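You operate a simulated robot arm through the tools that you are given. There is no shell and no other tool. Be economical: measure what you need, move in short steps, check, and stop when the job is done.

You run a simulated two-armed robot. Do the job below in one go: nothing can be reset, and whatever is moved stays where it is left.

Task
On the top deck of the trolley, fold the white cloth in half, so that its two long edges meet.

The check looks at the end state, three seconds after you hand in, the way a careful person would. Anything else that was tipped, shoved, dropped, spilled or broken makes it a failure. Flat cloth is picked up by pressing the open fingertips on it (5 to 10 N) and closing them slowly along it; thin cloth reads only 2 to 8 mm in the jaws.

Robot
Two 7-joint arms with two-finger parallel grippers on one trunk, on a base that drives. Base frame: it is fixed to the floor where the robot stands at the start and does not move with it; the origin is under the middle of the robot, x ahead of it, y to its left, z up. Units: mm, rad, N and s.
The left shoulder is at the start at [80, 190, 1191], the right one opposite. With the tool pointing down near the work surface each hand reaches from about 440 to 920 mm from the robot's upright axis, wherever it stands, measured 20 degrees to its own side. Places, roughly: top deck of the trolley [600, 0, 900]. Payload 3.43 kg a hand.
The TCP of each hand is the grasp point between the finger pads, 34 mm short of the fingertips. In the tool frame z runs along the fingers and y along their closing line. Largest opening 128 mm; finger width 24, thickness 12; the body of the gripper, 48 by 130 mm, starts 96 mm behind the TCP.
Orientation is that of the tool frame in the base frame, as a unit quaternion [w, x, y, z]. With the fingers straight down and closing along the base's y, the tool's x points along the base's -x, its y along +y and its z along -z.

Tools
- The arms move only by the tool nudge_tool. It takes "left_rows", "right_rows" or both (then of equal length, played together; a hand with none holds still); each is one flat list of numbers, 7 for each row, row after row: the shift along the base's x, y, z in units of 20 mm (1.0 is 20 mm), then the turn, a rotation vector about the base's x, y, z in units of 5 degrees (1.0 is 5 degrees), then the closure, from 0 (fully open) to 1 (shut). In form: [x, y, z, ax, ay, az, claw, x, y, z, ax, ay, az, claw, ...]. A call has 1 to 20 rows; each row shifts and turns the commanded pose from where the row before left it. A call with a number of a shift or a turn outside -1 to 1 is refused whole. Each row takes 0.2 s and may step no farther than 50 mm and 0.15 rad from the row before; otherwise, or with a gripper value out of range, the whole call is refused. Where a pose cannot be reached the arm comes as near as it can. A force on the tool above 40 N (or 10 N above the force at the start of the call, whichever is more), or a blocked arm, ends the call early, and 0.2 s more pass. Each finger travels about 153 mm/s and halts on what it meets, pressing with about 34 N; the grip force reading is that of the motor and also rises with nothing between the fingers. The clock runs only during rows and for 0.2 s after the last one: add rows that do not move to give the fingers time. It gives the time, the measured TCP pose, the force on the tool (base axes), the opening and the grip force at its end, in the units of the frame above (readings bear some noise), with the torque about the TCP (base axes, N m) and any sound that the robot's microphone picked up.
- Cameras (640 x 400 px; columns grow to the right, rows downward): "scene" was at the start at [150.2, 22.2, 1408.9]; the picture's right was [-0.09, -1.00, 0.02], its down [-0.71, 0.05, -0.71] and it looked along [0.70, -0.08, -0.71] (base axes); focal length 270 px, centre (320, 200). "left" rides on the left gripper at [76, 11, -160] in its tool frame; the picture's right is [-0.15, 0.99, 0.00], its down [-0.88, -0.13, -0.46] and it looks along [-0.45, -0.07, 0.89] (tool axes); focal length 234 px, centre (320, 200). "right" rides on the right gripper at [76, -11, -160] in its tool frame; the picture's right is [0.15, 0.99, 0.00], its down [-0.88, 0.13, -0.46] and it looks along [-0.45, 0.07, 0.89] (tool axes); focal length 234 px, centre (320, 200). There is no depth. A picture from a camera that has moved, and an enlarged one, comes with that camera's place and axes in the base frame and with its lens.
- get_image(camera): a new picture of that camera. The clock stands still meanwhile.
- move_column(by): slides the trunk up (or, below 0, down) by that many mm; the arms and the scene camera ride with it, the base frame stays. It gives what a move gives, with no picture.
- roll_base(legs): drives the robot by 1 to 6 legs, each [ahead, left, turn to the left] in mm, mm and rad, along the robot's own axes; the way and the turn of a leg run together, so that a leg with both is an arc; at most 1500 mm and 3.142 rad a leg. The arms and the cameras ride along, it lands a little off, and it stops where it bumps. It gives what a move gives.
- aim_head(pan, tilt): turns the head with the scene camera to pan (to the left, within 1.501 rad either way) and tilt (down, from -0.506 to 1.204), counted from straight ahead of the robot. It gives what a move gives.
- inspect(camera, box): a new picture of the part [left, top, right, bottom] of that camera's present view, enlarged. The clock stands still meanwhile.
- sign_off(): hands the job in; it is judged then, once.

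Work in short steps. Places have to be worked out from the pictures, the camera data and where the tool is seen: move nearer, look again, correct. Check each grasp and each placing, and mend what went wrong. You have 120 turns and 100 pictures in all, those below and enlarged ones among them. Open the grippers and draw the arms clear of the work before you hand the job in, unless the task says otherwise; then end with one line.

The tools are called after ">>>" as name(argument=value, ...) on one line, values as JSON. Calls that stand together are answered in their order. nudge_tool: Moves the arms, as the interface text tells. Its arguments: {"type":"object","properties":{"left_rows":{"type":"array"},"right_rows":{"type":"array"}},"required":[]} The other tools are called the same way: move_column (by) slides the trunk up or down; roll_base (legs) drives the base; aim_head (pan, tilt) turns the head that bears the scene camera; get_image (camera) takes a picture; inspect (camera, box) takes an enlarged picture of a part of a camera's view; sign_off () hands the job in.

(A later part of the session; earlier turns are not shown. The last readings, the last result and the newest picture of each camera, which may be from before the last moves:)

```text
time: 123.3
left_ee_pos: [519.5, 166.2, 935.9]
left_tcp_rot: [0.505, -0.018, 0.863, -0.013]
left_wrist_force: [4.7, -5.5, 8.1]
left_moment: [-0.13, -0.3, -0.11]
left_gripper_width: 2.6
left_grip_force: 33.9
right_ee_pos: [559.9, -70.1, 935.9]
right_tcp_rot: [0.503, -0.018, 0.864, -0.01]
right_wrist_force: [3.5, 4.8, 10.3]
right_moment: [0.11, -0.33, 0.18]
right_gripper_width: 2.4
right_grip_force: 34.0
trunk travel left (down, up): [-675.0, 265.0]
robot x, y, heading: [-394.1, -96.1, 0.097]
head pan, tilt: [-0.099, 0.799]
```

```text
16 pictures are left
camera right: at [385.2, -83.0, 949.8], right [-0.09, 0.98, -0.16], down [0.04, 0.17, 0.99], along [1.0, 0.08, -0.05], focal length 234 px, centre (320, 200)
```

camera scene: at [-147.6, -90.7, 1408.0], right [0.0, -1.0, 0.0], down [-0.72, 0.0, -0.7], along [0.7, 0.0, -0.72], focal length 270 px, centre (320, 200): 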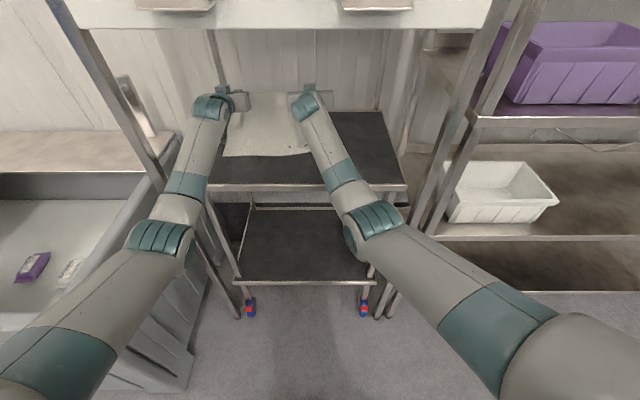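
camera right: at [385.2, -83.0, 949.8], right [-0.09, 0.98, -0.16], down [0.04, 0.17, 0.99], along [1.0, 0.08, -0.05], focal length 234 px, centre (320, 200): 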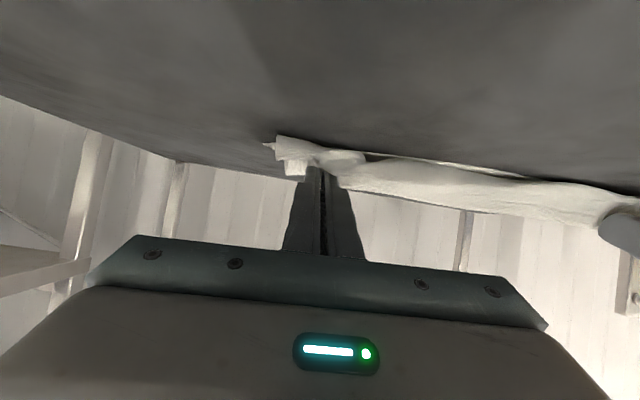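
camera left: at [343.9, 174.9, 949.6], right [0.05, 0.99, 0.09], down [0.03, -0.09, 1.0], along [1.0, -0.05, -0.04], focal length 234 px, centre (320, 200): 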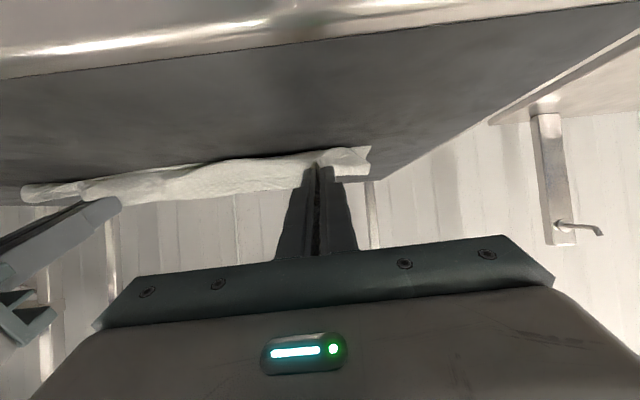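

The edge is down at about x 530–560 near the bottom's near edge. I release gently, then draw the hands back along the finger direction and look.

>>> nudge_tool(left_rows=[0, 0, 0.1, 0, 0, 0, 0.97, 0, 0, 0, 0, 0, 0, 0.9, 0, 0, 0, 0, 0, 0, 0.8, 0, 0, 0, 0, 0, 0, 0.75, -0.3, 0, 0.3, 0, 0, 0, 0.75, -0.7, 0, 0.7, 0, 0, 0, 0.75, -0.8, 0, 0.8, 0, 0, 0, 0.75, -0.8, 0, 0.8, 0, 0, 0, 0.75], right_rows=[0, 0, 0.1, 0, 0, 0, 0.97, 0, 0, 0, 0, 0, 0, 0.9, 0, 0, 0, 0, 0, 0, 0.8, 0, 0, 0, 0, 0, 0, 0.75, -0.3, 0, 0.3, 0, 0, 0, 0.75, -0.7, 0, 0.7, 0, 0, 0, 0.75, -0.8, 0, 0.8, 0, 0, 0, 0.75, -0.8, 0, 0.8, 0, 0, 0, 0.75])

>>> roll_base(legs=[[-90, 0, 0]])

>>> inspect(camera="scene", box=[180, 20, 420, 170])

```text
time: 125.1
left_ee_pos: [468.2, 167.0, 989.4]
left_tcp_rot: [0.505, -0.018, 0.863, -0.013]
left_wrist_force: [-0.1, -0.3, -0.5]
left_moment: [-0.03, 0.02, -0.02]
left_gripper_width: 31.9
left_grip_force: 0.0
right_ee_pos: [509.1, -69.8, 990.1]
right_tcp_rot: [0.502, -0.017, 0.864, -0.012]
right_wrist_force: [0.1, 0.2, -0.4]
right_moment: [0.02, -0.01, -0.02]
right_gripper_width: 32.2
right_grip_force: 0.0
trunk travel left (down, up): [-675.0, 265.0]
robot x, y, heading: [-394.5, -96.7, 0.098]
head pan, tilt: [-0.099, 0.799]
```

```text
time: 126.2
left_ee_pos: [379.4, 158.1, 989.6]
left_tcp_rot: [0.504, -0.017, 0.863, -0.014]
left_wrist_force: [0.2, -0.4, 0.4]
left_moment: [0.0, 0.0, 0.01]
left_gripper_width: 31.9
left_grip_force: 0.0
right_ee_pos: [418.8, -78.4, 987.1]
right_tcp_rot: [0.502, -0.018, 0.864, -0.011]
right_wrist_force: [-0.3, -0.3, -0.1]
right_moment: [0.04, -0.01, 0.03]
right_gripper_width: 31.8
right_grip_force: 0.1
trunk travel left (down, up): [-675.0, 265.0]
robot x, y, heading: [-480.8, -106.4, 0.095]
head pan, tilt: [-0.099, 0.799]
```

```text
2.67 times, centred on (300, 95) of scene
camera zoom: at [-351.7, -103.6, 1408.1], right [0.0, -1.0, 0.0], down [-0.72, 0.0, -0.7], along [0.7, 0.0, -0.72], focal length 720 px, centre (373, 480)
```

zoom: 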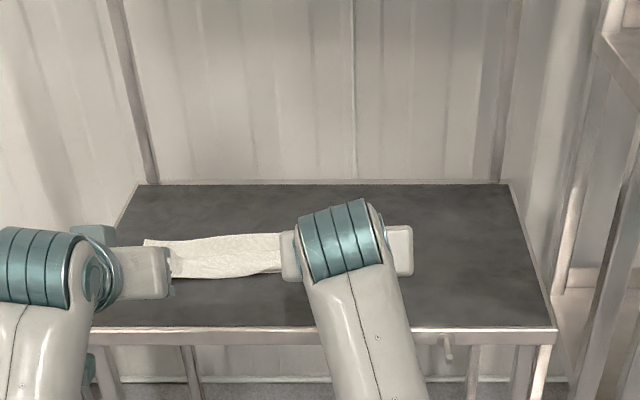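

The arms hide the cloth. I reduce the tilt so the hand cameras look down at it.

>>> nudge_tool(left_rows=[0, 0, 0, 0, 1, 0, 0.75, 0, 0, 0, 0, 1, 0, 0.75, 0, 0, 0, 0, 1, 0, 0.75, 0, 0, 0, 0, 1, 0, 0.75, 0, 0, 0, 0, 1, 0, 0.75, 0, 0, 0, 0, 1, 0, 0.75], right_rows=[0, 0, 0, 0, 1, 0, 0.75, 0, 0, 0, 0, 1, 0, 0.75, 0, 0, 0, 0, 1, 0, 0.75, 0, 0, 0, 0, 1, 0, 0.75, 0, 0, 0, 0, 1, 0, 0.75, 0, 0, 0, 0, 1, 0, 0.75])

>>> get_image(camera="left")

>>> get_image(camera="right")

```text
time: 127.6
left_ee_pos: [378.4, 157.1, 989.5]
left_tcp_rot: [0.263, -0.02, 0.965, -0.008]
left_wrist_force: [-0.2, 0.3, -0.1]
left_moment: [-0.01, -0.02, -0.03]
left_gripper_width: 31.9
left_grip_force: 0.2
right_ee_pos: [419.4, -79.5, 988.0]
right_tcp_rot: [0.259, -0.019, 0.966, -0.007]
right_wrist_force: [0.3, 0.0, 0.0]
right_moment: [0.0, -0.01, -0.01]
right_gripper_width: 32.0
right_grip_force: 0.0
trunk travel left (down, up): [-675.0, 265.0]
robot x, y, heading: [-480.2, -105.4, 0.093]
head pan, tilt: [-0.099, 0.799]
```

```text
14 pictures are left
camera left: at [233.3, 165.6, 1088.6], right [0.09, 0.99, 0.05], down [0.53, -0.09, 0.84], along [0.84, -0.05, -0.54], focal length 234 px, centre (320, 200)
```

left: 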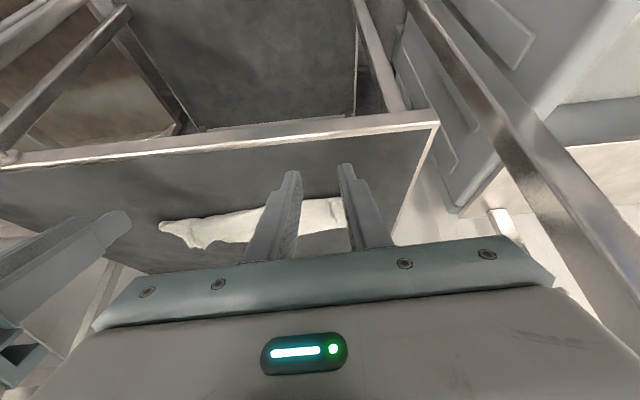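

```text
13 pictures are left
camera right: at [275.1, -92.7, 1087.8], right [-0.16, 0.98, -0.1], down [0.53, 0.17, 0.83], along [0.83, 0.08, -0.55], focal length 234 px, centre (320, 200)
```

right: 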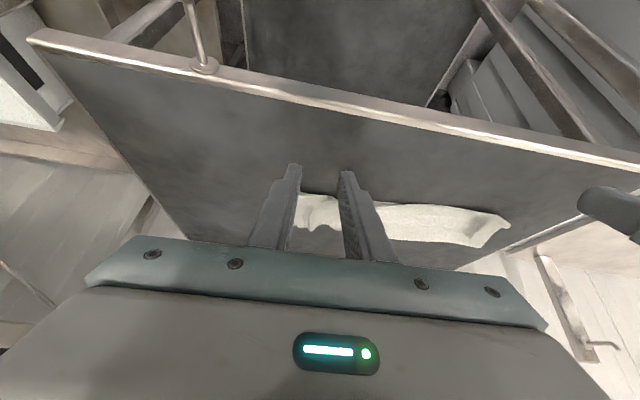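

I drive forward and straighten the hands to vertical so that the head camera can see the cloth between the arms.

>>> roll_base(legs=[[150, 0, 0]])

>>> nudge_tool(left_rows=[-0.6, 0.15, -0.1, 0, 1, 0, 0.75, -0.6, 0.15, -0.1, 0, 1, 0, 0.75, -0.6, 0.15, -0.1, 0, 1, 0, 0.75, -0.6, 0.15, -0.1, 0, 1, 0, 0.75, -0.6, 0.15, -0.1, 0, 1, 0, 0.75, -0.6, 0.15, -0.1, 0, 1, 0, 0.75], right_rows=[-0.75, 0, -0.1, 0, 1, 0, 0.75, -0.75, 0, -0.1, 0, 1, 0, 0.75, -0.75, 0, -0.1, 0, 1, 0, 0.75, -0.75, 0, -0.1, 0, 1, 0, 0.75, -0.75, 0, -0.1, 0, 1, 0, 0.75, -0.75, 0, -0.1, 0, 1, 0, 0.75])

>>> roll_base(legs=[[150, -10, 0], [70, -5, 0]])

>>> inspect(camera="scene", box=[160, 90, 400, 240])

```text
time: 129.0
left_ee_pos: [527.7, 174.1, 988.4]
left_tcp_rot: [0.264, -0.021, 0.964, -0.008]
left_wrist_force: [-0.4, 0.2, 0.1]
left_moment: [-0.01, 0.01, 0.02]
left_gripper_width: 32.1
left_grip_force: 0.1
right_ee_pos: [568.2, -64.3, 988.5]
right_tcp_rot: [0.261, -0.02, 0.965, -0.006]
right_wrist_force: [-0.7, 0.8, -0.2]
right_moment: [0.04, 0.01, -0.02]
right_gripper_width: 31.9
right_grip_force: 0.1
trunk travel left (down, up): [-675.0, 265.0]
robot x, y, heading: [-329.9, -94.5, 0.098]
head pan, tilt: [-0.099, 0.799]
```

```text
time: 130.4
left_ee_pos: [456.8, 191.7, 977.3]
left_tcp_rot: [0.004, -0.022, 1.0, -0.001]
left_wrist_force: [0.0, 0.5, 0.3]
left_moment: [0.02, 0.0, 0.0]
left_gripper_width: 32.0
left_grip_force: 0.0
right_ee_pos: [478.2, -65.5, 976.5]
right_tcp_rot: [0.002, -0.022, 1.0, -0.002]
right_wrist_force: [0.3, 1.1, -0.4]
right_moment: [0.02, 0.01, -0.04]
right_gripper_width: 31.9
right_grip_force: 0.0
trunk travel left (down, up): [-675.0, 265.0]
robot x, y, heading: [-332.4, -91.4, 0.096]
head pan, tilt: [-0.099, 0.799]
```

```text
time: 132.3
left_ee_pos: [675.6, 196.8, 976.9]
left_tcp_rot: [0.005, -0.022, 1.0, -0.001]
left_wrist_force: [-0.4, -0.2, -0.5]
left_moment: [0.01, 0.0, 0.0]
left_gripper_width: 32.0
left_grip_force: 0.0
right_ee_pos: [697.6, -57.2, 976.6]
right_tcp_rot: [0.003, -0.021, 1.0, -0.002]
right_wrist_force: [0.2, 0.6, 0.0]
right_moment: [0.0, 0.0, 0.0]
right_gripper_width: 32.1
right_grip_force: 0.0
trunk travel left (down, up): [-675.0, 265.0]
robot x, y, heading: [-112.8, -87.6, 0.096]
head pan, tilt: [-0.099, 0.799]
```

```text
2.67 times, centred on (280, 165) of scene
camera zoom: at [17.9, -82.7, 1408.2], right [0.0, -1.0, 0.0], down [-0.72, 0.0, -0.7], along [0.7, 0.0, -0.72], focal length 720 px, centre (427, 293)
```

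zoom: 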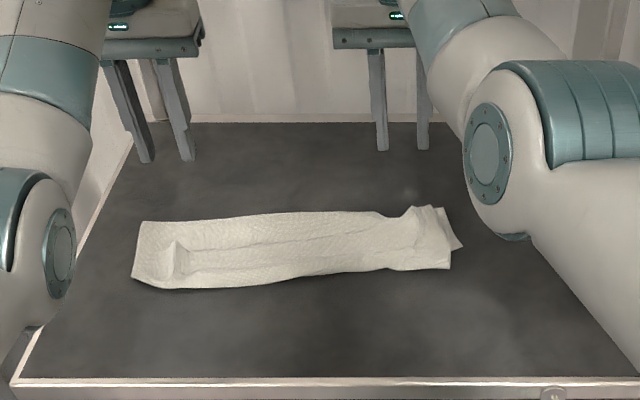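

The strip is only about 90 mm deep, so there's an extra pleat in it. I look closer to see the layers.

>>> inspect(camera="scene", box=[200, 155, 345, 210])

```text
4.41 times, centred on (272, 182) of scene
camera zoom: at [17.9, -82.7, 1408.2], right [0.0, -1.0, 0.0], down [-0.72, 0.0, -0.7], along [0.7, 0.0, -0.72], focal length 1192 px, centre (530, 277)
```

zoom: 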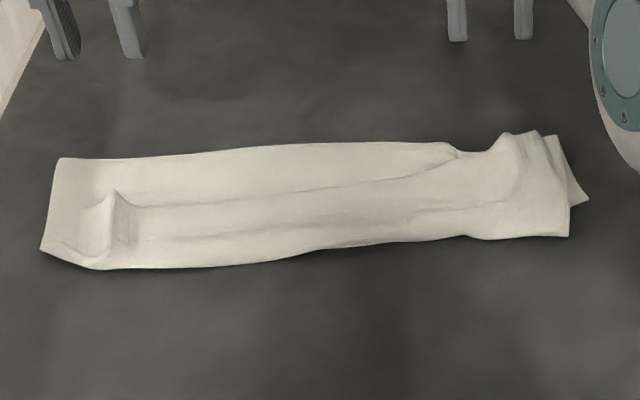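

I take one hand-camera view straight down at the cloth's left half to identify the free edge.

>>> inspect(camera="left", box=[60, 0, 460, 170])

```text
1.60 times, centred on (260, 85) of left
camera zoom: at [599.2, 205.5, 1136.9], right [0.1, 0.99, 0.0], down [0.88, -0.09, 0.47], along [0.46, -0.05, -0.89], focal length 375 px, centre (416, 384)
```

zoom: 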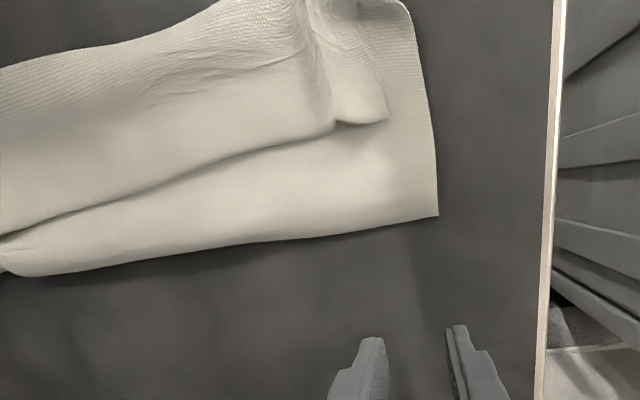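

The flap's free edge runs from about (568, 190) to (602, −36), facing the far side. I check the right end the same way to re-grip it.

>>> inspect(camera="right", box=[180, 0, 580, 170])

```text
1.60 times, centred on (380, 85) of right
camera zoom: at [622.8, -71.1, 1136.2], right [-0.19, 0.98, 0.0], down [0.87, 0.17, 0.46], along [0.45, 0.08, -0.89], focal length 375 px, centre (224, 384)
```

zoom: 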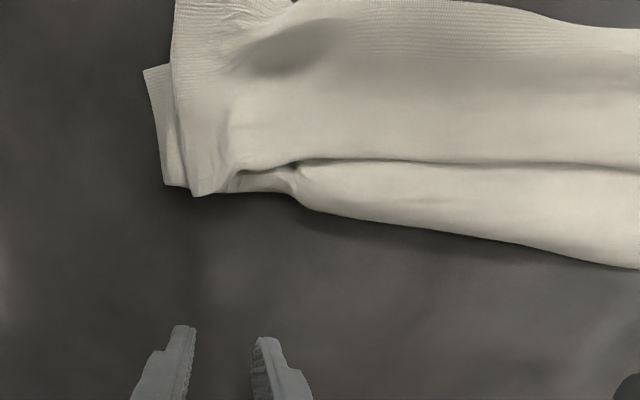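

Right flap edge is at about (617, −67). I back the base 95 mm and bring the open fingers down over both flap edges.

>>> roll_base(legs=[[-95, 8, 0]])

>>> nudge_tool(left_rows=[-0.6, -0.5, 0, 0, 0, 0, 0.65, -0.6, -0.4, 0, 0, 0, 0, 0.65, 0, 0, -0.6, 0, 0, 0, 0.65, 0, 0, -0.6, 0, 0, 0, 0.65, 0, 0, -0.4, 0, 0, 0, 0.65, 0, 0, -0.15, 0, 0, 0, 0.65, 0, 0, -0.1, 0, 0, 0, 0.65, 0, 0, 0, 0, 0, 0, 0.65], right_rows=[0, -0.2, 0, 0, 0, 0, 0.65, 0, -0.2, 0, 0, 0, 0, 0.65, 0, 0, -0.6, 0, 0, 0, 0.65, 0, 0, -0.6, 0, 0, 0, 0.65, 0, 0, -0.4, 0, 0, 0, 0.65, 0, 0, -0.15, 0, 0, 0, 0.65, 0, 0, -0.1, 0, 0, 0, 0.65, 0, 0, 0, 0, 0, 0, 0.65])

```text
time: 133.5
left_ee_pos: [581.8, 196.8, 977.1]
left_tcp_rot: [0.006, -0.022, 1.0, -0.001]
left_wrist_force: [-0.2, 1.1, 0.5]
left_moment: [-0.01, -0.04, 0.01]
left_gripper_width: 31.9
left_grip_force: 0.1
right_ee_pos: [603.5, -59.0, 975.4]
right_tcp_rot: [0.002, -0.02, 1.0, -0.001]
right_wrist_force: [0.4, -0.1, -0.4]
right_moment: [-0.02, -0.02, 0.0]
right_gripper_width: 31.7
right_grip_force: 0.1
trunk travel left (down, up): [-675.0, 265.0]
robot x, y, heading: [-203.6, -85.5, 0.099]
head pan, tilt: [-0.099, 0.799]
```

```text
time: 135.3
left_ee_pos: [558.0, 178.4, 939.4]
left_tcp_rot: [0.005, -0.023, 1.0, -0.001]
left_wrist_force: [1.0, -0.1, 0.5]
left_moment: [0.02, 0.01, 0.0]
left_gripper_width: 44.7
left_grip_force: 0.0
right_ee_pos: [602.5, -67.1, 939.3]
right_tcp_rot: [0.002, -0.02, 1.0, -0.001]
right_wrist_force: [-0.2, 0.8, 2.8]
right_moment: [-0.02, -0.03, 0.03]
right_gripper_width: 44.3
right_grip_force: 0.1
trunk travel left (down, up): [-675.0, 265.0]
robot x, y, heading: [-206.1, -86.8, 0.098]
head pan, tilt: [-0.099, 0.799]
```

Almost touching; I press a little more and close slowly.

>>> nudge_tool(left_rows=[0, 0, -0.1, 0, 0, 0, 0.65, 0, 0, -0.05, 0, 0, 0, 0.65, 0, 0, 0, 0, 0, 0, 0.68, 0, 0, 0, 0, 0, 0, 0.71, 0, 0, 0, 0, 0, 0, 0.74, 0, 0, 0, 0, 0, 0, 0.77, 0, 0, 0, 0, 0, 0, 0.8, 0, 0, 0, 0, 0, 0, 0.84, 0, 0, 0, 0, 0, 0, 0.88, 0, 0, 0, 0, 0, 0, 0.92, 0, 0, 0, 0, 0, 0, 0.96, 0, 0, 0, 0, 0, 0, 1, 0, 0, 0, 0, 0, 0, 1, 0, 0, 0, 0, 0, 0, 1], right_rows=[0, 0, -0.05, 0, 0, 0, 0.65, 0, 0, -0.02, 0, 0, 0, 0.65, 0, 0, 0, 0, 0, 0, 0.68, 0, 0, 0, 0, 0, 0, 0.71, 0, 0, 0, 0, 0, 0, 0.74, 0, 0, 0, 0, 0, 0, 0.77, 0, 0, 0, 0, 0, 0, 0.8, 0, 0, 0, 0, 0, 0, 0.84, 0, 0, 0, 0, 0, 0, 0.88, 0, 0, 0, 0, 0, 0, 0.92, 0, 0, 0, 0, 0, 0, 0.96, 0, 0, 0, 0, 0, 0, 1, 0, 0, 0, 0, 0, 0, 1, 0, 0, 0, 0, 0, 0, 1])

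```text
time: 138.3
left_ee_pos: [558.0, 177.2, 938.3]
left_tcp_rot: [0.005, -0.021, 1.0, -0.003]
left_wrist_force: [2.1, -8.8, 6.9]
left_moment: [-0.38, -0.02, 0.1]
left_gripper_width: 13.6
left_grip_force: 34.6
right_ee_pos: [602.6, -66.8, 938.2]
right_tcp_rot: [0.002, -0.021, 1.0, -0.001]
right_wrist_force: [-1.4, 8.9, 0.5]
right_moment: [0.33, 0.05, -0.11]
right_gripper_width: 2.6
right_grip_force: 33.8
trunk travel left (down, up): [-675.0, 265.0]
robot x, y, heading: [-208.4, -82.9, 0.101]
head pan, tilt: [-0.099, 0.799]
```

Right holds 2.6 mm; left reads 13.6 mm, a thick bunch. I lift 40 mm and look to see whether only the flap is held.

>>> nudge_tool(left_rows=[0, -0.2, 0.5, 0, 0, 0, 1, 0, -0.1, 0.5, 0, 0, 0, 1, 0, 0, 0.5, 0, 0, 0, 1, 0, 0, 0.5, 0, 0, 0, 1], right_rows=[0, 0.1, 0.5, 0, 0, 0, 1, 0, 0, 0.5, 0, 0, 0, 1, 0, 0, 0.5, 0, 0, 0, 1, 0, 0, 0.5, 0, 0, 0, 1])

>>> inspect(camera="left", box=[60, 0, 460, 250])

```text
time: 139.3
left_ee_pos: [557.5, 173.4, 977.2]
left_tcp_rot: [0.005, -0.022, 1.0, -0.002]
left_wrist_force: [0.8, -1.1, -0.5]
left_moment: [0.0, 0.01, 0.02]
left_gripper_width: 13.3
left_grip_force: 33.8
right_ee_pos: [602.7, -65.7, 978.5]
right_tcp_rot: [0.002, -0.02, 1.0, -0.002]
right_wrist_force: [-1.0, -0.8, -0.3]
right_moment: [0.0, 0.02, -0.04]
right_gripper_width: 2.5
right_grip_force: 34.0
trunk travel left (down, up): [-675.0, 265.0]
robot x, y, heading: [-203.7, -89.7, 0.09]
head pan, tilt: [-0.099, 0.799]
```

```text
1.60 times, centred on (260, 125) of left
camera zoom: at [480.5, 180.2, 1136.9], right [0.1, 0.99, 0.0], down [0.88, -0.09, 0.47], along [0.46, -0.05, -0.89], focal length 375 px, centre (416, 320)
```

zoom: 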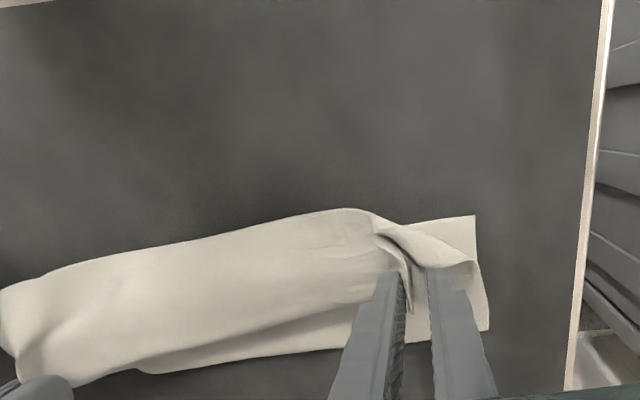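

Only the top flap is held; the bottom corner stays at (534, 210) with the fold at x≈612. I raise, back up and tilt 75° forward while extending, then lower so the bottom lies flat again.

>>> nudge_tool(left_rows=[0, 0, 0.7, 0, 0, 0, 1, 0, 0, 0.7, 0, 0, 0, 1, 0, 0, 0.6, 0, 0, 0, 1], right_rows=[0, 0, 0.7, 0, 0, 0, 1, 0, 0, 0.7, 0, 0, 0, 1, 0, 0, 0.6, 0, 0, 0, 1])

>>> roll_base(legs=[[-85, 7, 0]])

>>> nudge_tool(left_rows=[0.65, 0, 0.03, 0, -1, 0, 1, 0.65, 0, 0.03, 0, -1, 0, 1, 0.65, 0, 0.03, 0, -1, 0, 1, 0.65, 0, 0.03, 0, -1, 0, 1, 0.65, 0, 0.03, 0, -1, 0, 1, 0.65, 0, 0.03, 0, -1, 0, 1, 0.65, 0, 0.03, 0, -1, 0, 1, 0.65, 0, 0.03, 0, -1, 0, 1, 0.65, 0, 0.03, 0, -1, 0, 1, 0.65, 0, 0.03, 0, -1, 0, 1, 0.65, 0, 0.03, 0, -1, 0, 1, 0.65, 0, 0.03, 0, -1, 0, 1, 0.65, 0, 0.03, 0, -1, 0, 1, 0.65, 0, 0.03, 0, -1, 0, 1, 0.65, 0, 0.03, 0, -1, 0, 1], right_rows=[0.65, 0, 0.03, 0, -1, 0, 1, 0.65, 0, 0.03, 0, -1, 0, 1, 0.65, 0, 0.03, 0, -1, 0, 1, 0.65, 0, 0.03, 0, -1, 0, 1, 0.65, 0, 0.03, 0, -1, 0, 1, 0.65, 0, 0.03, 0, -1, 0, 1, 0.65, 0, 0.03, 0, -1, 0, 1, 0.65, 0, 0.03, 0, -1, 0, 1, 0.65, 0, 0.03, 0, -1, 0, 1, 0.65, 0, 0.03, 0, -1, 0, 1, 0.65, 0, 0.03, 0, -1, 0, 1, 0.65, 0, 0.03, 0, -1, 0, 1, 0.65, 0, 0.03, 0, -1, 0, 1, 0.65, 0, 0.03, 0, -1, 0, 1, 0.65, 0, 0.03, 0, -1, 0, 1])

>>> nudge_tool(left_rows=[0.25, 0, -0.5, 0, 0, 0, 1, 0.25, 0, -0.5, 0, 0, 0, 1, 0, 0, -0.5, 0, 0, 0, 1, 0, 0, -0.5, 0, 0, 0, 1, 0, 0, -0.4, 0, 0, 0, 1, 0, 0, 0, 0, 0, 0, 1], right_rows=[0.25, 0, -0.5, 0, 0, 0, 1, 0.25, 0, -0.5, 0, 0, 0, 1, 0, 0, -0.5, 0, 0, 0, 1, 0, 0, -0.5, 0, 0, 0, 1, 0, 0, -0.4, 0, 0, 0, 1, 0, 0, 0, 0, 0, 0, 1])

>>> get_image(camera="left")

```text
time: 140.1
left_ee_pos: [557.1, 173.2, 1016.5]
left_tcp_rot: [0.005, -0.021, 1.0, -0.002]
left_wrist_force: [0.5, -0.4, -0.6]
left_moment: [-0.01, -0.01, -0.01]
left_gripper_width: 13.1
left_grip_force: 34.2
right_ee_pos: [602.3, -65.3, 1019.0]
right_tcp_rot: [0.002, -0.02, 1.0, -0.001]
right_wrist_force: [-0.3, 0.8, -0.1]
right_moment: [0.02, 0.0, 0.01]
right_gripper_width: 2.8
right_grip_force: 33.6
trunk travel left (down, up): [-675.0, 265.0]
robot x, y, heading: [-211.0, -87.9, 0.092]
head pan, tilt: [-0.099, 0.799]
```

```text
time: 141.2
left_ee_pos: [473.1, 171.1, 1015.5]
left_tcp_rot: [0.006, -0.022, 1.0, -0.001]
left_wrist_force: [-0.1, 0.4, 0.8]
left_moment: [0.0, -0.02, -0.01]
left_gripper_width: 13.4
left_grip_force: 34.1
right_ee_pos: [517.1, -66.4, 1018.5]
right_tcp_rot: [0.003, -0.02, 1.0, 0.0]
right_wrist_force: [0.0, 0.9, 0.2]
right_moment: [-0.01, 0.01, 0.02]
right_gripper_width: 2.5
right_grip_force: 33.8
trunk travel left (down, up): [-675.0, 265.0]
robot x, y, heading: [-292.3, -88.1, 0.094]
head pan, tilt: [-0.099, 0.799]
```

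```text
time: 144.3
left_ee_pos: [669.1, 170.7, 1023.9]
left_tcp_rot: [0.613, -0.016, 0.79, -0.014]
left_wrist_force: [-0.1, -0.9, 0.4]
left_moment: [0.01, 0.01, 0.02]
left_gripper_width: 13.4
left_grip_force: 34.0
right_ee_pos: [713.9, -66.1, 1026.9]
right_tcp_rot: [0.611, -0.016, 0.792, -0.013]
right_wrist_force: [-0.2, 0.6, -0.5]
right_moment: [0.01, 0.03, 0.02]
right_gripper_width: 2.4
right_grip_force: 33.6
trunk travel left (down, up): [-675.0, 265.0]
robot x, y, heading: [-293.7, -87.0, 0.092]
head pan, tilt: [-0.099, 0.799]
```

```text
time: 145.8
left_ee_pos: [679.7, 171.7, 978.1]
left_tcp_rot: [0.613, -0.016, 0.79, -0.014]
left_wrist_force: [0.1, 0.1, -0.3]
left_moment: [-0.01, 0.0, 0.0]
left_gripper_width: 13.4
left_grip_force: 33.8
right_ee_pos: [722.8, -66.1, 979.0]
right_tcp_rot: [0.61, -0.015, 0.792, -0.014]
right_wrist_force: [0.3, -0.5, -0.2]
right_moment: [-0.01, 0.0, 0.01]
right_gripper_width: 2.4
right_grip_force: 33.8
trunk travel left (down, up): [-675.0, 265.0]
robot x, y, heading: [-288.3, -85.0, 0.096]
head pan, tilt: [-0.099, 0.799]
```

```text
7 pictures are left
camera left: at [506.3, 178.7, 944.3], right [0.03, 0.99, 0.1], down [-0.22, -0.09, 0.97], along [0.97, -0.05, 0.22], focal length 234 px, centre (320, 200)
```

left: 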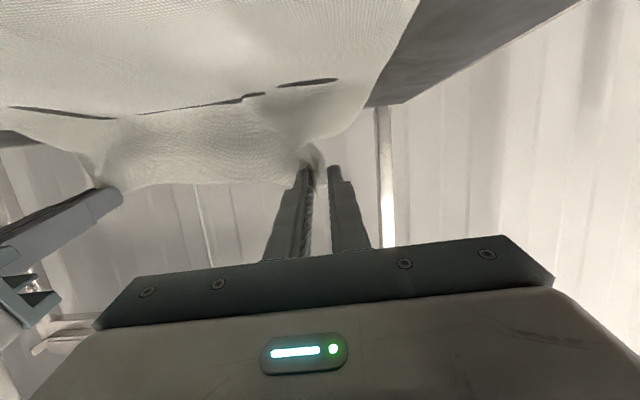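

Laid flat to about x=697 again with the edge held. I drive back 100 mm and check both sides before laying it down.

>>> roll_base(legs=[[-100, 8, 0]])

>>> get_image(camera="left")

>>> get_image(camera="right")

```text
time: 146.9
left_ee_pos: [578.9, 168.6, 976.9]
left_tcp_rot: [0.612, -0.015, 0.791, -0.015]
left_wrist_force: [0.0, 0.2, 0.1]
left_moment: [0.02, 0.03, 0.0]
left_gripper_width: 13.1
left_grip_force: 34.1
right_ee_pos: [623.3, -68.9, 977.9]
right_tcp_rot: [0.61, -0.015, 0.792, -0.013]
right_wrist_force: [0.2, -0.3, -0.5]
right_moment: [0.03, -0.01, 0.01]
right_gripper_width: 2.7
right_grip_force: 34.2
trunk travel left (down, up): [-675.0, 265.0]
robot x, y, heading: [-389.6, -89.3, 0.095]
head pan, tilt: [-0.099, 0.799]
```

```text
6 pictures are left
camera left: at [406.4, 177.2, 944.4], right [0.03, 0.99, 0.1], down [-0.22, -0.09, 0.97], along [0.97, -0.05, 0.22], focal length 234 px, centre (320, 200)
```

left: 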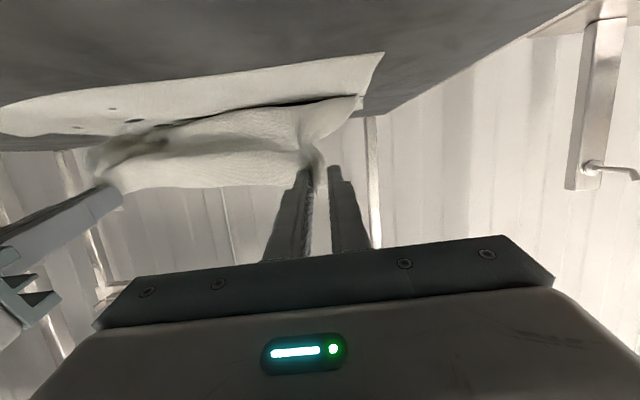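

```text
5 pictures are left
camera right: at [450.9, -81.2, 947.2], right [-0.04, 0.98, -0.18], down [-0.22, 0.17, 0.96], along [0.97, 0.08, 0.21], focal length 234 px, centre (320, 200)
```

right: 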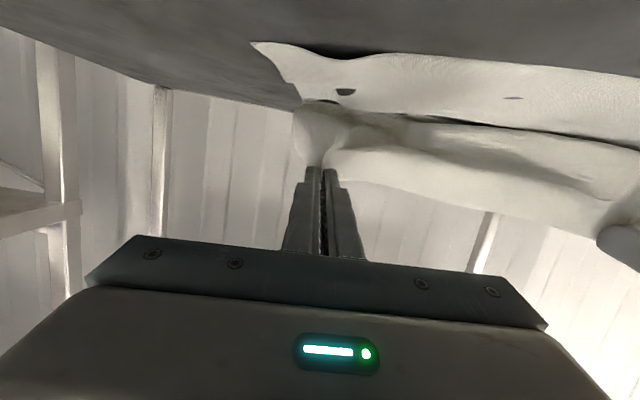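

Good: near edge at x≈540 (left) and ≈567 (right), and the sheet leans straight from its contact at 640/670 to the jaws with no belly. I now lay it down in an arc onto the near edge.

>>> nudge_tool(left_rows=[-1, 0, 0, 0, 0, 0, 1, -0.8, 0, -0.2, 0, -0.5, 0, 1, -0.6, 0, -0.5, 0, -0.5, 0, 1, -0.4, 0, -0.6, 0, 0, 0, 1, -0.25, 0, -0.6, 0, 0, 0, 1, 0, 0, -0.45, 0, 0, 0, 1, 0, 0, 0, 0, 0, 0, 1], right_rows=[-1, 0, 0, 0, 0, 0, 1, -1, 0, -0.2, 0, 0.5, 0, 1, -0.8, 0, -0.5, 0, 0.5, 0, 1, -0.6, 0, -0.6, 0, 0, 0, 1, -0.5, 0, -0.6, 0, 0, 0, 1, 0, 0, -0.45, 0, 0, 0, 1, 0, 0, 0, 0, 0, 0, 1])

>>> get_image(camera="left")

```text
time: 148.5
left_ee_pos: [516.3, 168.8, 930.6]
left_tcp_rot: [0.647, -0.015, 0.762, -0.015]
left_wrist_force: [0.3, -0.1, 0.0]
left_moment: [0.0, -0.01, 0.04]
left_gripper_width: 12.3
left_grip_force: 33.9
right_ee_pos: [545.3, -67.5, 933.8]
right_tcp_rot: [0.576, -0.015, 0.817, -0.012]
right_wrist_force: [-1.8, 0.8, 5.4]
right_moment: [0.03, -0.1, 0.01]
right_gripper_width: 2.3
right_grip_force: 34.1
trunk travel left (down, up): [-675.0, 265.0]
robot x, y, heading: [-391.7, -90.0, 0.092]
head pan, tilt: [-0.099, 0.799]
```

```text
4 pictures are left
camera left: at [348.0, 176.6, 882.7], right [0.02, 0.99, 0.1], down [-0.31, -0.09, 0.95], along [0.95, -0.05, 0.3], focal length 234 px, centre (320, 200)
```

left: 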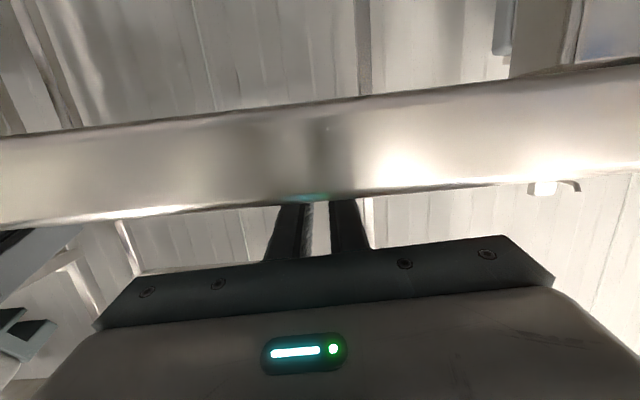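

The left camera is now below the deck's edge; the right lightly touches (5 N). I lower the left a little, release, and withdraw straight back along the deck so the edge is drawn outward, then up.

>>> nudge_tool(left_rows=[-0.1, 0, -0.15, 0, 0, 0, 1, -0.1, 0, -0.1, 0, 0, 0, 1, 0, 0, 0, 0, 0, 0, 0.9, 0, 0, 0, 0, 0, 0, 0.8, 0, 0, 0, 0, 0, 0, 0.7, -0.5, 0, 0.1, 0, 0, 0, 0.7, -1, 0, 0.2, 0, 0, 0, 0.7, -1, 0, 0.5, 0, 0, 0, 0.7, -0.5, 0, 1, 0, 0.5, 0, 0.7, -0.2, 0, 1, 0, 0.5, 0, 0.7], right_rows=[-0.1, 0, 0, 0, 0, 0, 1, -0.1, 0, 0, 0, 0, 0, 1, 0, 0, 0, 0, 0, 0, 0.95, 0, 0, 0, 0, 0, 0, 0.85, 0, 0, 0, 0, 0, 0, 0.75, -0.5, 0, 0.1, 0, 0, 0, 0.75, -1, 0, 0.2, 0, 0, 0, 0.75, -1, 0, 0.5, 0, 0, 0, 0.75, -0.5, 0, 1, 0, 0, 0, 0.75, -0.2, 0, 1, 0, 0, 0, 0.75])

```text
time: 150.9
left_ee_pos: [451.4, 169.3, 982.5]
left_tcp_rot: [0.612, -0.016, 0.79, -0.014]
left_wrist_force: [-0.3, -0.1, 0.6]
left_moment: [0.01, 0.02, 0.01]
left_gripper_width: 38.5
left_grip_force: 0.2
right_ee_pos: [486.6, -99.8, 986.4]
right_tcp_rot: [0.579, -0.015, 0.814, -0.037]
right_wrist_force: [0.1, 1.2, 0.4]
right_moment: [-0.03, 0.0, 0.0]
right_gripper_width: 31.9
right_grip_force: 0.0
trunk travel left (down, up): [-675.0, 265.0]
robot x, y, heading: [-387.6, -89.6, 0.097]
head pan, tilt: [-0.099, 0.799]
stopped in row 10 (right hand): the arm was blocked; the commanded pose is now the measured one
```

The right arm met some limit at the end of the withdrawal, but both hands are clear and empty. I drive forward 60 mm and bring the hands upright for a head-camera view.

>>> roll_base(legs=[[60, -5, 0]])

>>> nudge_tool(left_rows=[-0.17, 0.07, 0, 0, 1, 0, 0.7, -0.17, 0.07, 0, 0, 1, 0, 0.7, -0.17, 0.07, 0, 0, 1, 0, 0.7, -0.17, 0.07, 0, 0, 1, 0, 0.7, -0.17, 0.07, 0, 0, 1, 0, 0.7, -0.17, 0.07, 0, 0, 1, 0, 0.7, -0.17, 0.07, 0, 0, 1, 0, 0.7, -0.17, 0.07, 0, 0, 1, 0, 0.7, -0.17, 0.07, 0, 0, 1, 0, 0.7, -0.17, 0.07, 0, 0, 1, 0, 0.7, -0.17, 0.07, 0, 0, 1, 0, 0.7, -0.17, 0.07, 0, 0, 1, 0, 0.7, -0.17, 0.07, 0, 0, 1, 0, 0.7, -0.17, 0.07, 0, 0, 1, 0, 0.7, -0.17, 0.07, 0, 0, 1, 0, 0.7], right_rows=[-0.22, 0.12, 0, 0, 1, 0, 0.75, -0.22, 0.12, 0, 0, 1, 0, 0.75, -0.22, 0.12, 0, 0, 1, 0, 0.75, -0.22, 0.12, 0, 0, 1, 0, 0.75, -0.22, 0.12, 0, 0, 1, 0, 0.75, -0.22, 0.12, 0, 0, 1, 0, 0.75, -0.22, 0.12, 0, 0, 1, 0, 0.75, -0.22, 0.12, 0, 0, 1, 0, 0.75, -0.22, 0.12, 0, 0, 1, 0, 0.75, -0.22, 0.12, 0, 0, 1, 0, 0.75, -0.22, 0.12, 0, 0, 1, 0, 0.75, -0.22, 0.12, 0, 0, 1, 0, 0.75, -0.22, 0.12, 0, 0, 1, 0, 0.75, -0.22, 0.12, 0, 0, 1, 0, 0.75, -0.22, 0.12, 0, 0, 0.15, 0, 0.75])

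```text
time: 151.9
left_ee_pos: [511.8, 168.9, 978.8]
left_tcp_rot: [0.612, -0.015, 0.79, -0.015]
left_wrist_force: [1.0, -0.5, -0.3]
left_moment: [-0.01, -0.05, -0.01]
left_gripper_width: 38.1
left_grip_force: 0.1
right_ee_pos: [546.0, -98.7, 984.3]
right_tcp_rot: [0.578, -0.014, 0.815, -0.038]
right_wrist_force: [0.6, 0.7, 0.7]
right_moment: [0.01, -0.03, -0.03]
right_gripper_width: 31.7
right_grip_force: 0.1
trunk travel left (down, up): [-675.0, 265.0]
robot x, y, heading: [-331.6, -87.3, 0.097]
head pan, tilt: [-0.099, 0.799]
```

```text
time: 155.1
left_ee_pos: [458.3, 191.1, 981.1]
left_tcp_rot: [0.003, -0.021, 1.0, -0.002]
left_wrist_force: [0.2, -0.3, -1.4]
left_moment: [0.01, -0.01, -0.02]
left_gripper_width: 38.8
left_grip_force: 0.1
right_ee_pos: [479.3, -63.6, 986.0]
right_tcp_rot: [-0.001, -0.033, 0.999, -0.022]
right_wrist_force: [0.4, 0.1, 0.5]
right_moment: [-0.01, -0.01, -0.03]
right_gripper_width: 32.0
right_grip_force: 0.0
trunk travel left (down, up): [-675.0, 265.0]
robot x, y, heading: [-332.2, -92.2, 0.092]
head pan, tilt: [-0.099, 0.799]
```

Hands upright and clear. I drive forward as before and take the head view.

>>> roll_base(legs=[[150, -12, 0], [70, -6, 0]])

>>> inspect(camera="scene", box=[190, 140, 360, 220])

```text
time: 157.1
left_ee_pos: [680.2, 192.5, 980.6]
left_tcp_rot: [0.005, -0.021, 1.0, -0.002]
left_wrist_force: [0.4, -0.5, 0.9]
left_moment: [0.01, 0.0, 0.0]
left_gripper_width: 38.4
left_grip_force: 0.1
right_ee_pos: [699.6, -61.3, 985.5]
right_tcp_rot: [0.0, -0.034, 0.999, -0.021]
right_wrist_force: [-0.8, -0.3, -1.1]
right_moment: [0.02, 0.01, 0.01]
right_gripper_width: 32.0
right_grip_force: 0.2
trunk travel left (down, up): [-675.0, 265.0]
robot x, y, heading: [-109.6, -82.8, 0.094]
head pan, tilt: [-0.099, 0.799]
```

```text
3.76 times, centred on (275, 180) of scene
camera zoom: at [19.6, -83.0, 1408.1], right [-0.01, -1.0, 0.0], down [-0.72, 0.0, -0.7], along [0.7, 0.0, -0.72], focal length 1017 px, centre (489, 275)
```

zoom: 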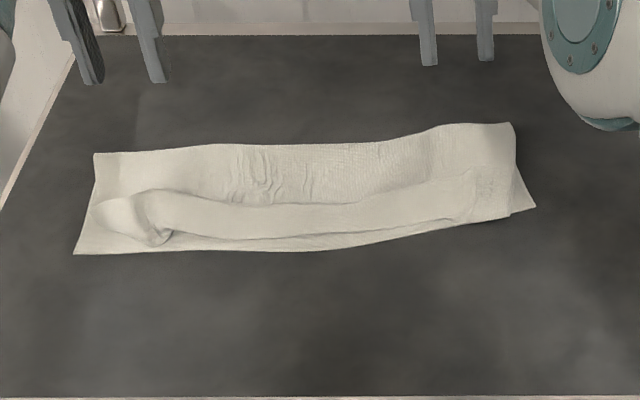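

Much better: depth ~111 mm, right edges nearly meet, but the left shows a hump and the top-left corner may lag. One close look at the left end.

>>> inspect(camera="left", box=[100, 0, 440, 150])

```text
1.88 times, centred on (270, 75) of left
camera zoom: at [603.2, 201.3, 1141.1], right [0.11, 0.99, 0.0], down [0.88, -0.09, 0.46], along [0.46, -0.05, -0.89], focal length 441 px, centre (414, 435)
```

zoom: 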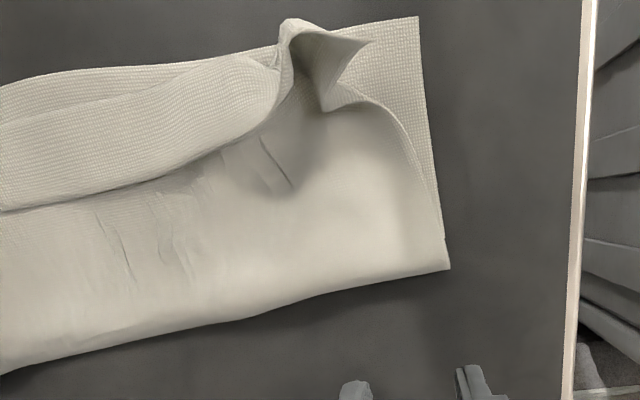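

The top edge and its corner are near the bottom edge (within ~15 mm); what remains is a hump folded just behind it. I'll press lightly behind the hump with spread fingers and sweep toward the fold to flatten it.

>>> roll_base(legs=[[-93, 8, 0]])

>>> nudge_tool(left_rows=[0, -1, 0, 0, 0, 0, 0.3, 0, -1, -0.3, 0, 0, 0, 0.3, 0, -0.8, -0.5, 0, 0, 0, 0.3, 0, 0, -0.6, 0, 0, 0, 0.3, 0, 0, -0.5, 0, 0, 0, 0.3, 0, 0, -0.1, 0, 0, 0, 0.3, 0, 0, 0, 0, 0, 0, 0.3], right_rows=[0, 0.7, 0, 0, 0, 0, 0.3, 0, 0.7, -0.4, 0, 0, 0, 0.3, 0, 0.6, -0.5, 0, 0, 0, 0.3, 0, 0, -0.7, 0, 0, 0, 0.3, 0, 0, -0.6, 0, 0, 0, 0.3, 0, 0, -0.1, 0, 0, 0, 0.3, 0, 0, 0, 0, 0, 0, 0.3])

```text
time: 158.2
left_ee_pos: [586.7, 192.1, 981.7]
left_tcp_rot: [0.004, -0.019, 1.0, -0.002]
left_wrist_force: [-0.5, -0.4, 0.4]
left_moment: [0.0, -0.04, 0.01]
left_gripper_width: 38.5
left_grip_force: 0.0
right_ee_pos: [608.1, -61.7, 983.8]
right_tcp_rot: [-0.001, -0.034, 0.999, -0.022]
right_wrist_force: [0.3, -0.6, -1.1]
right_moment: [0.01, -0.02, -0.02]
right_gripper_width: 32.1
right_grip_force: 0.0
trunk travel left (down, up): [-675.0, 265.0]
robot x, y, heading: [-202.0, -86.4, 0.093]
head pan, tilt: [-0.099, 0.799]
```

```text
time: 159.8
left_ee_pos: [587.6, 135.4, 940.2]
left_tcp_rot: [0.004, -0.021, 1.0, -0.003]
left_wrist_force: [-0.4, -0.4, 0.4]
left_moment: [-0.01, -0.02, 0.03]
left_gripper_width: 89.8
left_grip_force: 0.2
right_ee_pos: [593.5, -25.0, 940.1]
right_tcp_rot: [0.0, -0.033, 0.999, -0.023]
right_wrist_force: [0.1, 0.6, 0.5]
right_moment: [0.08, -0.01, -0.03]
right_gripper_width: 89.5
right_grip_force: 0.3
right hand out of reach, approached as far as the arm can: row 1, 2, 3
trunk travel left (down, up): [-675.0, 265.0]
robot x, y, heading: [-202.9, -84.6, 0.092]
head pan, tilt: [-0.099, 0.799]
```

I level the right hand, lower both to a light press and read the forces.

>>> nudge_tool(left_rows=[0, 0, -0.1, 0, 0, 0, 0.3, 0, 0, -0.05, 0, 0, 0, 0.3, 0, 0, 0, 0, 0, 0, 0.3], right_rows=[0, 0, 0, 0.47, 0, 0, 0.3, 0, 0, -0.12, 0, 0, 0, 0.3, 0, 0, 0, 0, 0, 0, 0.3])

```text
time: 160.6
left_ee_pos: [587.7, 135.7, 938.2]
left_tcp_rot: [0.004, -0.02, 1.0, -0.002]
left_wrist_force: [0.6, 0.0, 0.2]
left_moment: [0.03, 0.04, 0.02]
left_gripper_width: 89.4
left_grip_force: 0.1
right_ee_pos: [593.8, -23.9, 936.9]
right_tcp_rot: [0.0, -0.034, 0.999, -0.002]
right_wrist_force: [0.7, -0.7, 3.8]
right_moment: [-0.19, 0.0, 0.05]
right_gripper_width: 89.8
right_grip_force: 0.3
trunk travel left (down, up): [-675.0, 265.0]
robot x, y, heading: [-202.6, -88.0, 0.089]
head pan, tilt: [-0.099, 0.799]
```

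Right is touching at 4 N; I lower the left 2 mm more, then sweep 40 mm toward the fold with the base and lift.

>>> nudge_tool(left_rows=[0, 0, -0.08, 0, 0, 0, 0.3, 0, 0, 0, 0, 0, 0, 0.3], right_rows=[0, 0, 0, 0, 0, 0, 0.3, 0, 0, 0, 0, 0, 0, 0.3])

>>> roll_base(legs=[[42, -4, 0]])

>>> nudge_tool(left_rows=[0, 0, 0.5, 0, 0, 0, 0.3, 0, 0, 1, 0, 0, 0, 0.3, 0, 0, 0.6, 0, 0, 0, 0.3], right_rows=[0, 0, 0.5, 0, 0, 0, 0.3, 0, 0, 1, 0, 0, 0, 0.3, 0, 0, 0.6, 0, 0, 0, 0.3])

>>> roll_base(legs=[[50, -4, 0]])

>>> inspect(camera="scene", box=[190, 140, 360, 220])

```text
time: 161.2
left_ee_pos: [586.8, 133.9, 937.2]
left_tcp_rot: [0.005, -0.02, 1.0, -0.003]
left_wrist_force: [-0.2, -0.4, 3.5]
left_moment: [0.04, 0.01, 0.01]
left_gripper_width: 89.5
left_grip_force: 0.1
right_ee_pos: [592.9, -24.9, 937.0]
right_tcp_rot: [0.001, -0.033, 0.999, -0.002]
right_wrist_force: [1.6, -0.3, 4.3]
right_moment: [-0.17, -0.03, 0.06]
right_gripper_width: 90.0
right_grip_force: 0.1
trunk travel left (down, up): [-675.0, 265.0]
robot x, y, heading: [-204.2, -88.1, 0.088]
head pan, tilt: [-0.099, 0.799]
```

```text
time: 162.1
left_ee_pos: [628.5, 135.7, 936.0]
left_tcp_rot: [0.005, -0.019, 1.0, -0.001]
left_wrist_force: [-3.5, -0.1, 7.4]
left_moment: [0.43, 0.24, 0.21]
left_gripper_width: 89.7
left_grip_force: 0.1
right_ee_pos: [635.7, -25.4, 937.1]
right_tcp_rot: [0.0, -0.033, 0.999, -0.001]
right_wrist_force: [-1.0, 0.3, 2.4]
right_moment: [-0.03, 0.09, 0.0]
right_gripper_width: 89.9
right_grip_force: 0.0
trunk travel left (down, up): [-675.0, 265.0]
robot x, y, heading: [-162.3, -87.2, 0.093]
head pan, tilt: [-0.099, 0.799]
```

```text
time: 162.9
left_ee_pos: [629.4, 137.8, 979.9]
left_tcp_rot: [0.003, -0.02, 1.0, -0.003]
left_wrist_force: [-0.7, -0.9, 0.2]
left_moment: [0.01, 0.02, 0.0]
left_gripper_width: 89.7
left_grip_force: 0.1
right_ee_pos: [633.5, -24.7, 978.4]
right_tcp_rot: [0.0, -0.033, 0.999, -0.002]
right_wrist_force: [-0.5, -0.2, 0.0]
right_moment: [0.0, -0.04, 0.02]
right_gripper_width: 89.9
right_grip_force: 0.1
trunk travel left (down, up): [-675.0, 265.0]
robot x, y, heading: [-158.4, -86.4, 0.092]
head pan, tilt: [-0.099, 0.799]
```

```text
time: 163.8
left_ee_pos: [678.1, 136.6, 980.4]
left_tcp_rot: [0.005, -0.02, 1.0, -0.002]
left_wrist_force: [-0.9, -0.5, -0.1]
left_moment: [0.01, 0.03, 0.02]
left_gripper_width: 89.6
left_grip_force: 0.1
right_ee_pos: [683.3, -23.9, 980.1]
right_tcp_rot: [0.0, -0.033, 0.999, -0.002]
right_wrist_force: [-0.2, 0.0, -0.9]
right_moment: [0.03, 0.01, -0.01]
right_gripper_width: 89.5
right_grip_force: 0.1
trunk travel left (down, up): [-675.0, 265.0]
robot x, y, heading: [-111.2, -89.3, 0.093]
head pan, tilt: [-0.099, 0.799]
```

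```text
3.76 times, centred on (275, 180) of scene
camera zoom: at [16.5, -83.3, 1408.4], right [-0.01, -1.0, 0.0], down [-0.72, 0.0, -0.7], along [0.7, 0.0, -0.72], focal length 1017 px, centre (489, 275)
```

zoom: 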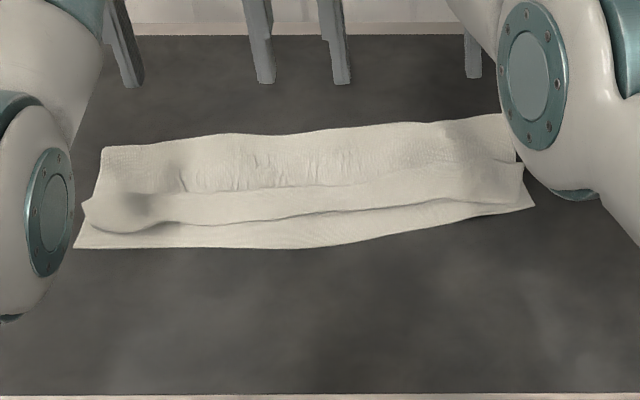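

The fold moved out to x≈657 and the top is flatter; its edge now sits about 10–18 mm behind the near edge with slack behind it. I press on that front strip and draw it back those last millimetres (more on the left).

>>> roll_base(legs=[[-105, 9, 0]])

>>> nudge_tool(left_rows=[-0.45, 0.2, -0.5, 0, 0, 0, 0.3, 0, 0.2, -0.7, 0, 0, 0, 0.3, 0, 0, -0.6, 0, 0, 0, 0.3, 0, 0, -0.2, 0, 0, 0, 0.3, 0, 0, -0.1, 0, 0, 0, 0.3, 0, 0, -0.1, 0, 0, 0, 0.3, 0, 0, 0, 0, 0, 0, 0.3], right_rows=[0.1, -0.2, -0.5, 0, 0, 0, 0.3, 0, -0.2, -0.7, 0, 0, 0, 0.3, 0, 0, -0.6, 0, 0, 0, 0.3, 0, 0, -0.2, 0, 0, 0, 0.3, 0, 0, -0.1, 0, 0, 0, 0.3, 0, 0, -0.1, 0, 0, 0, 0.3, 0, 0, 0, 0, 0, 0, 0.3])

```text
time: 165.0
left_ee_pos: [574.6, 135.7, 978.1]
left_tcp_rot: [0.005, -0.021, 1.0, -0.003]
left_wrist_force: [-0.1, -0.5, 0.1]
left_moment: [-0.01, -0.03, 0.0]
left_gripper_width: 89.5
left_grip_force: 0.1
right_ee_pos: [580.3, -24.5, 978.1]
right_tcp_rot: [0.0, -0.033, 0.999, -0.001]
right_wrist_force: [-0.1, 0.0, -0.5]
right_moment: [-0.05, -0.02, -0.03]
right_gripper_width: 89.4
right_grip_force: 0.0
trunk travel left (down, up): [-675.0, 265.0]
robot x, y, heading: [-217.8, -85.2, 0.091]
head pan, tilt: [-0.099, 0.799]
```

```text
time: 166.6
left_ee_pos: [564.3, 142.6, 937.5]
left_tcp_rot: [0.007, -0.02, 1.0, -0.001]
left_wrist_force: [5.7, -0.5, 16.6]
left_moment: [0.76, -0.1, -0.3]
left_gripper_width: 89.2
left_grip_force: 0.1
right_ee_pos: [579.4, -33.4, 936.4]
right_tcp_rot: [0.001, -0.034, 0.999, -0.001]
right_wrist_force: [2.2, 2.2, 8.2]
right_moment: [-0.12, -0.19, 0.14]
right_gripper_width: 89.7
right_grip_force: 0.1
trunk travel left (down, up): [-675.0, 265.0]
robot x, y, heading: [-219.1, -89.9, 0.097]
head pan, tilt: [-0.099, 0.799]
```

Left force sits on its outer finger; I level it a bit and do the short backward draw, then lift.

>>> nudge_tool(left_rows=[0, 0, -0.02, 0.2, 0, 0, 0.3, -0.2, 0, 0, 0, 0, 0, 0.3, -0.2, 0, 0, 0, 0, 0, 0.3, -0.2, 0, 0, 0, 0, 0, 0.3, -0.2, 0, 0, 0, 0, 0, 0.3, -0.15, 0, 0, 0, 0, 0, 0.3, 0, 0, 0.3, 0, 0, 0, 0.3, 0, 0, 0.8, 0, 0, 0, 0.3, 0, 0, 0.9, -0.2, 0, 0, 0.3], right_rows=[0, 0, 0, 0, 0, 0, 0.3, -0.1, 0, 0, 0, 0, 0, 0.3, -0.1, 0, 0, 0, 0, 0, 0.3, -0.1, 0, 0, 0, 0, 0, 0.3, -0.1, 0, 0, 0, 0, 0, 0.3, -0.1, 0, 0, 0, 0, 0, 0.3, 0, 0, 0.3, 0, 0, 0, 0.3, 0, 0, 0.8, 0, 0, 0, 0.3, 0, 0, 0.9, 0, 0, 0, 0.3])

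>>> roll_base(legs=[[110, -9, 0]])

>>> inspect(camera="scene", box=[190, 140, 360, 220])

```text
time: 168.6
left_ee_pos: [546.1, 143.6, 974.7]
left_tcp_rot: [0.004, -0.021, 1.0, -0.002]
left_wrist_force: [-0.9, -0.6, -0.3]
left_moment: [-0.02, -0.02, 0.0]
left_gripper_width: 89.8
left_grip_force: 0.0
right_ee_pos: [570.3, -33.0, 975.6]
right_tcp_rot: [-0.001, -0.033, 0.999, -0.002]
right_wrist_force: [0.6, 0.8, -0.4]
right_moment: [0.03, -0.04, 0.03]
right_gripper_width: 89.7
right_grip_force: 0.1
trunk travel left (down, up): [-675.0, 265.0]
robot x, y, heading: [-213.7, -89.3, 0.094]
head pan, tilt: [-0.099, 0.799]
```

```text
time: 169.8
left_ee_pos: [658.5, 144.5, 974.6]
left_tcp_rot: [0.005, -0.021, 1.0, -0.001]
left_wrist_force: [0.2, 0.2, 0.0]
left_moment: [0.06, 0.01, 0.0]
left_gripper_width: 89.6
left_grip_force: 0.1
right_ee_pos: [681.9, -30.6, 974.8]
right_tcp_rot: [0.0, -0.034, 0.999, -0.003]
right_wrist_force: [0.1, -0.8, 0.8]
right_moment: [-0.03, 0.02, 0.01]
right_gripper_width: 89.7
right_grip_force: 0.1
trunk travel left (down, up): [-675.0, 265.0]
robot x, y, heading: [-103.0, -85.3, 0.087]
head pan, tilt: [-0.099, 0.799]
```

```text
3.76 times, centred on (275, 180) of scene
camera zoom: at [24.1, -82.5, 1408.1], right [-0.01, -1.0, 0.0], down [-0.72, 0.0, -0.7], along [0.7, 0.0, -0.72], focal length 1017 px, centre (489, 275)
```

zoom: 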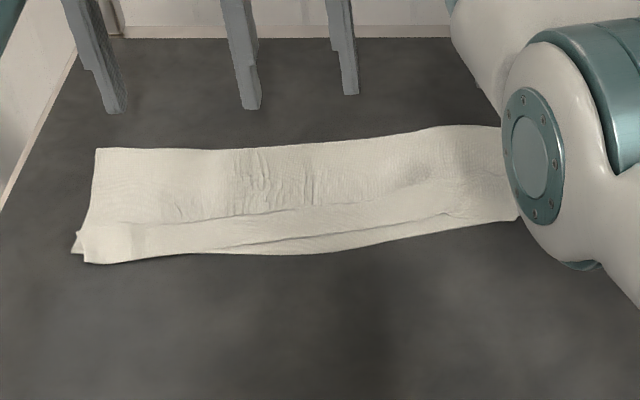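

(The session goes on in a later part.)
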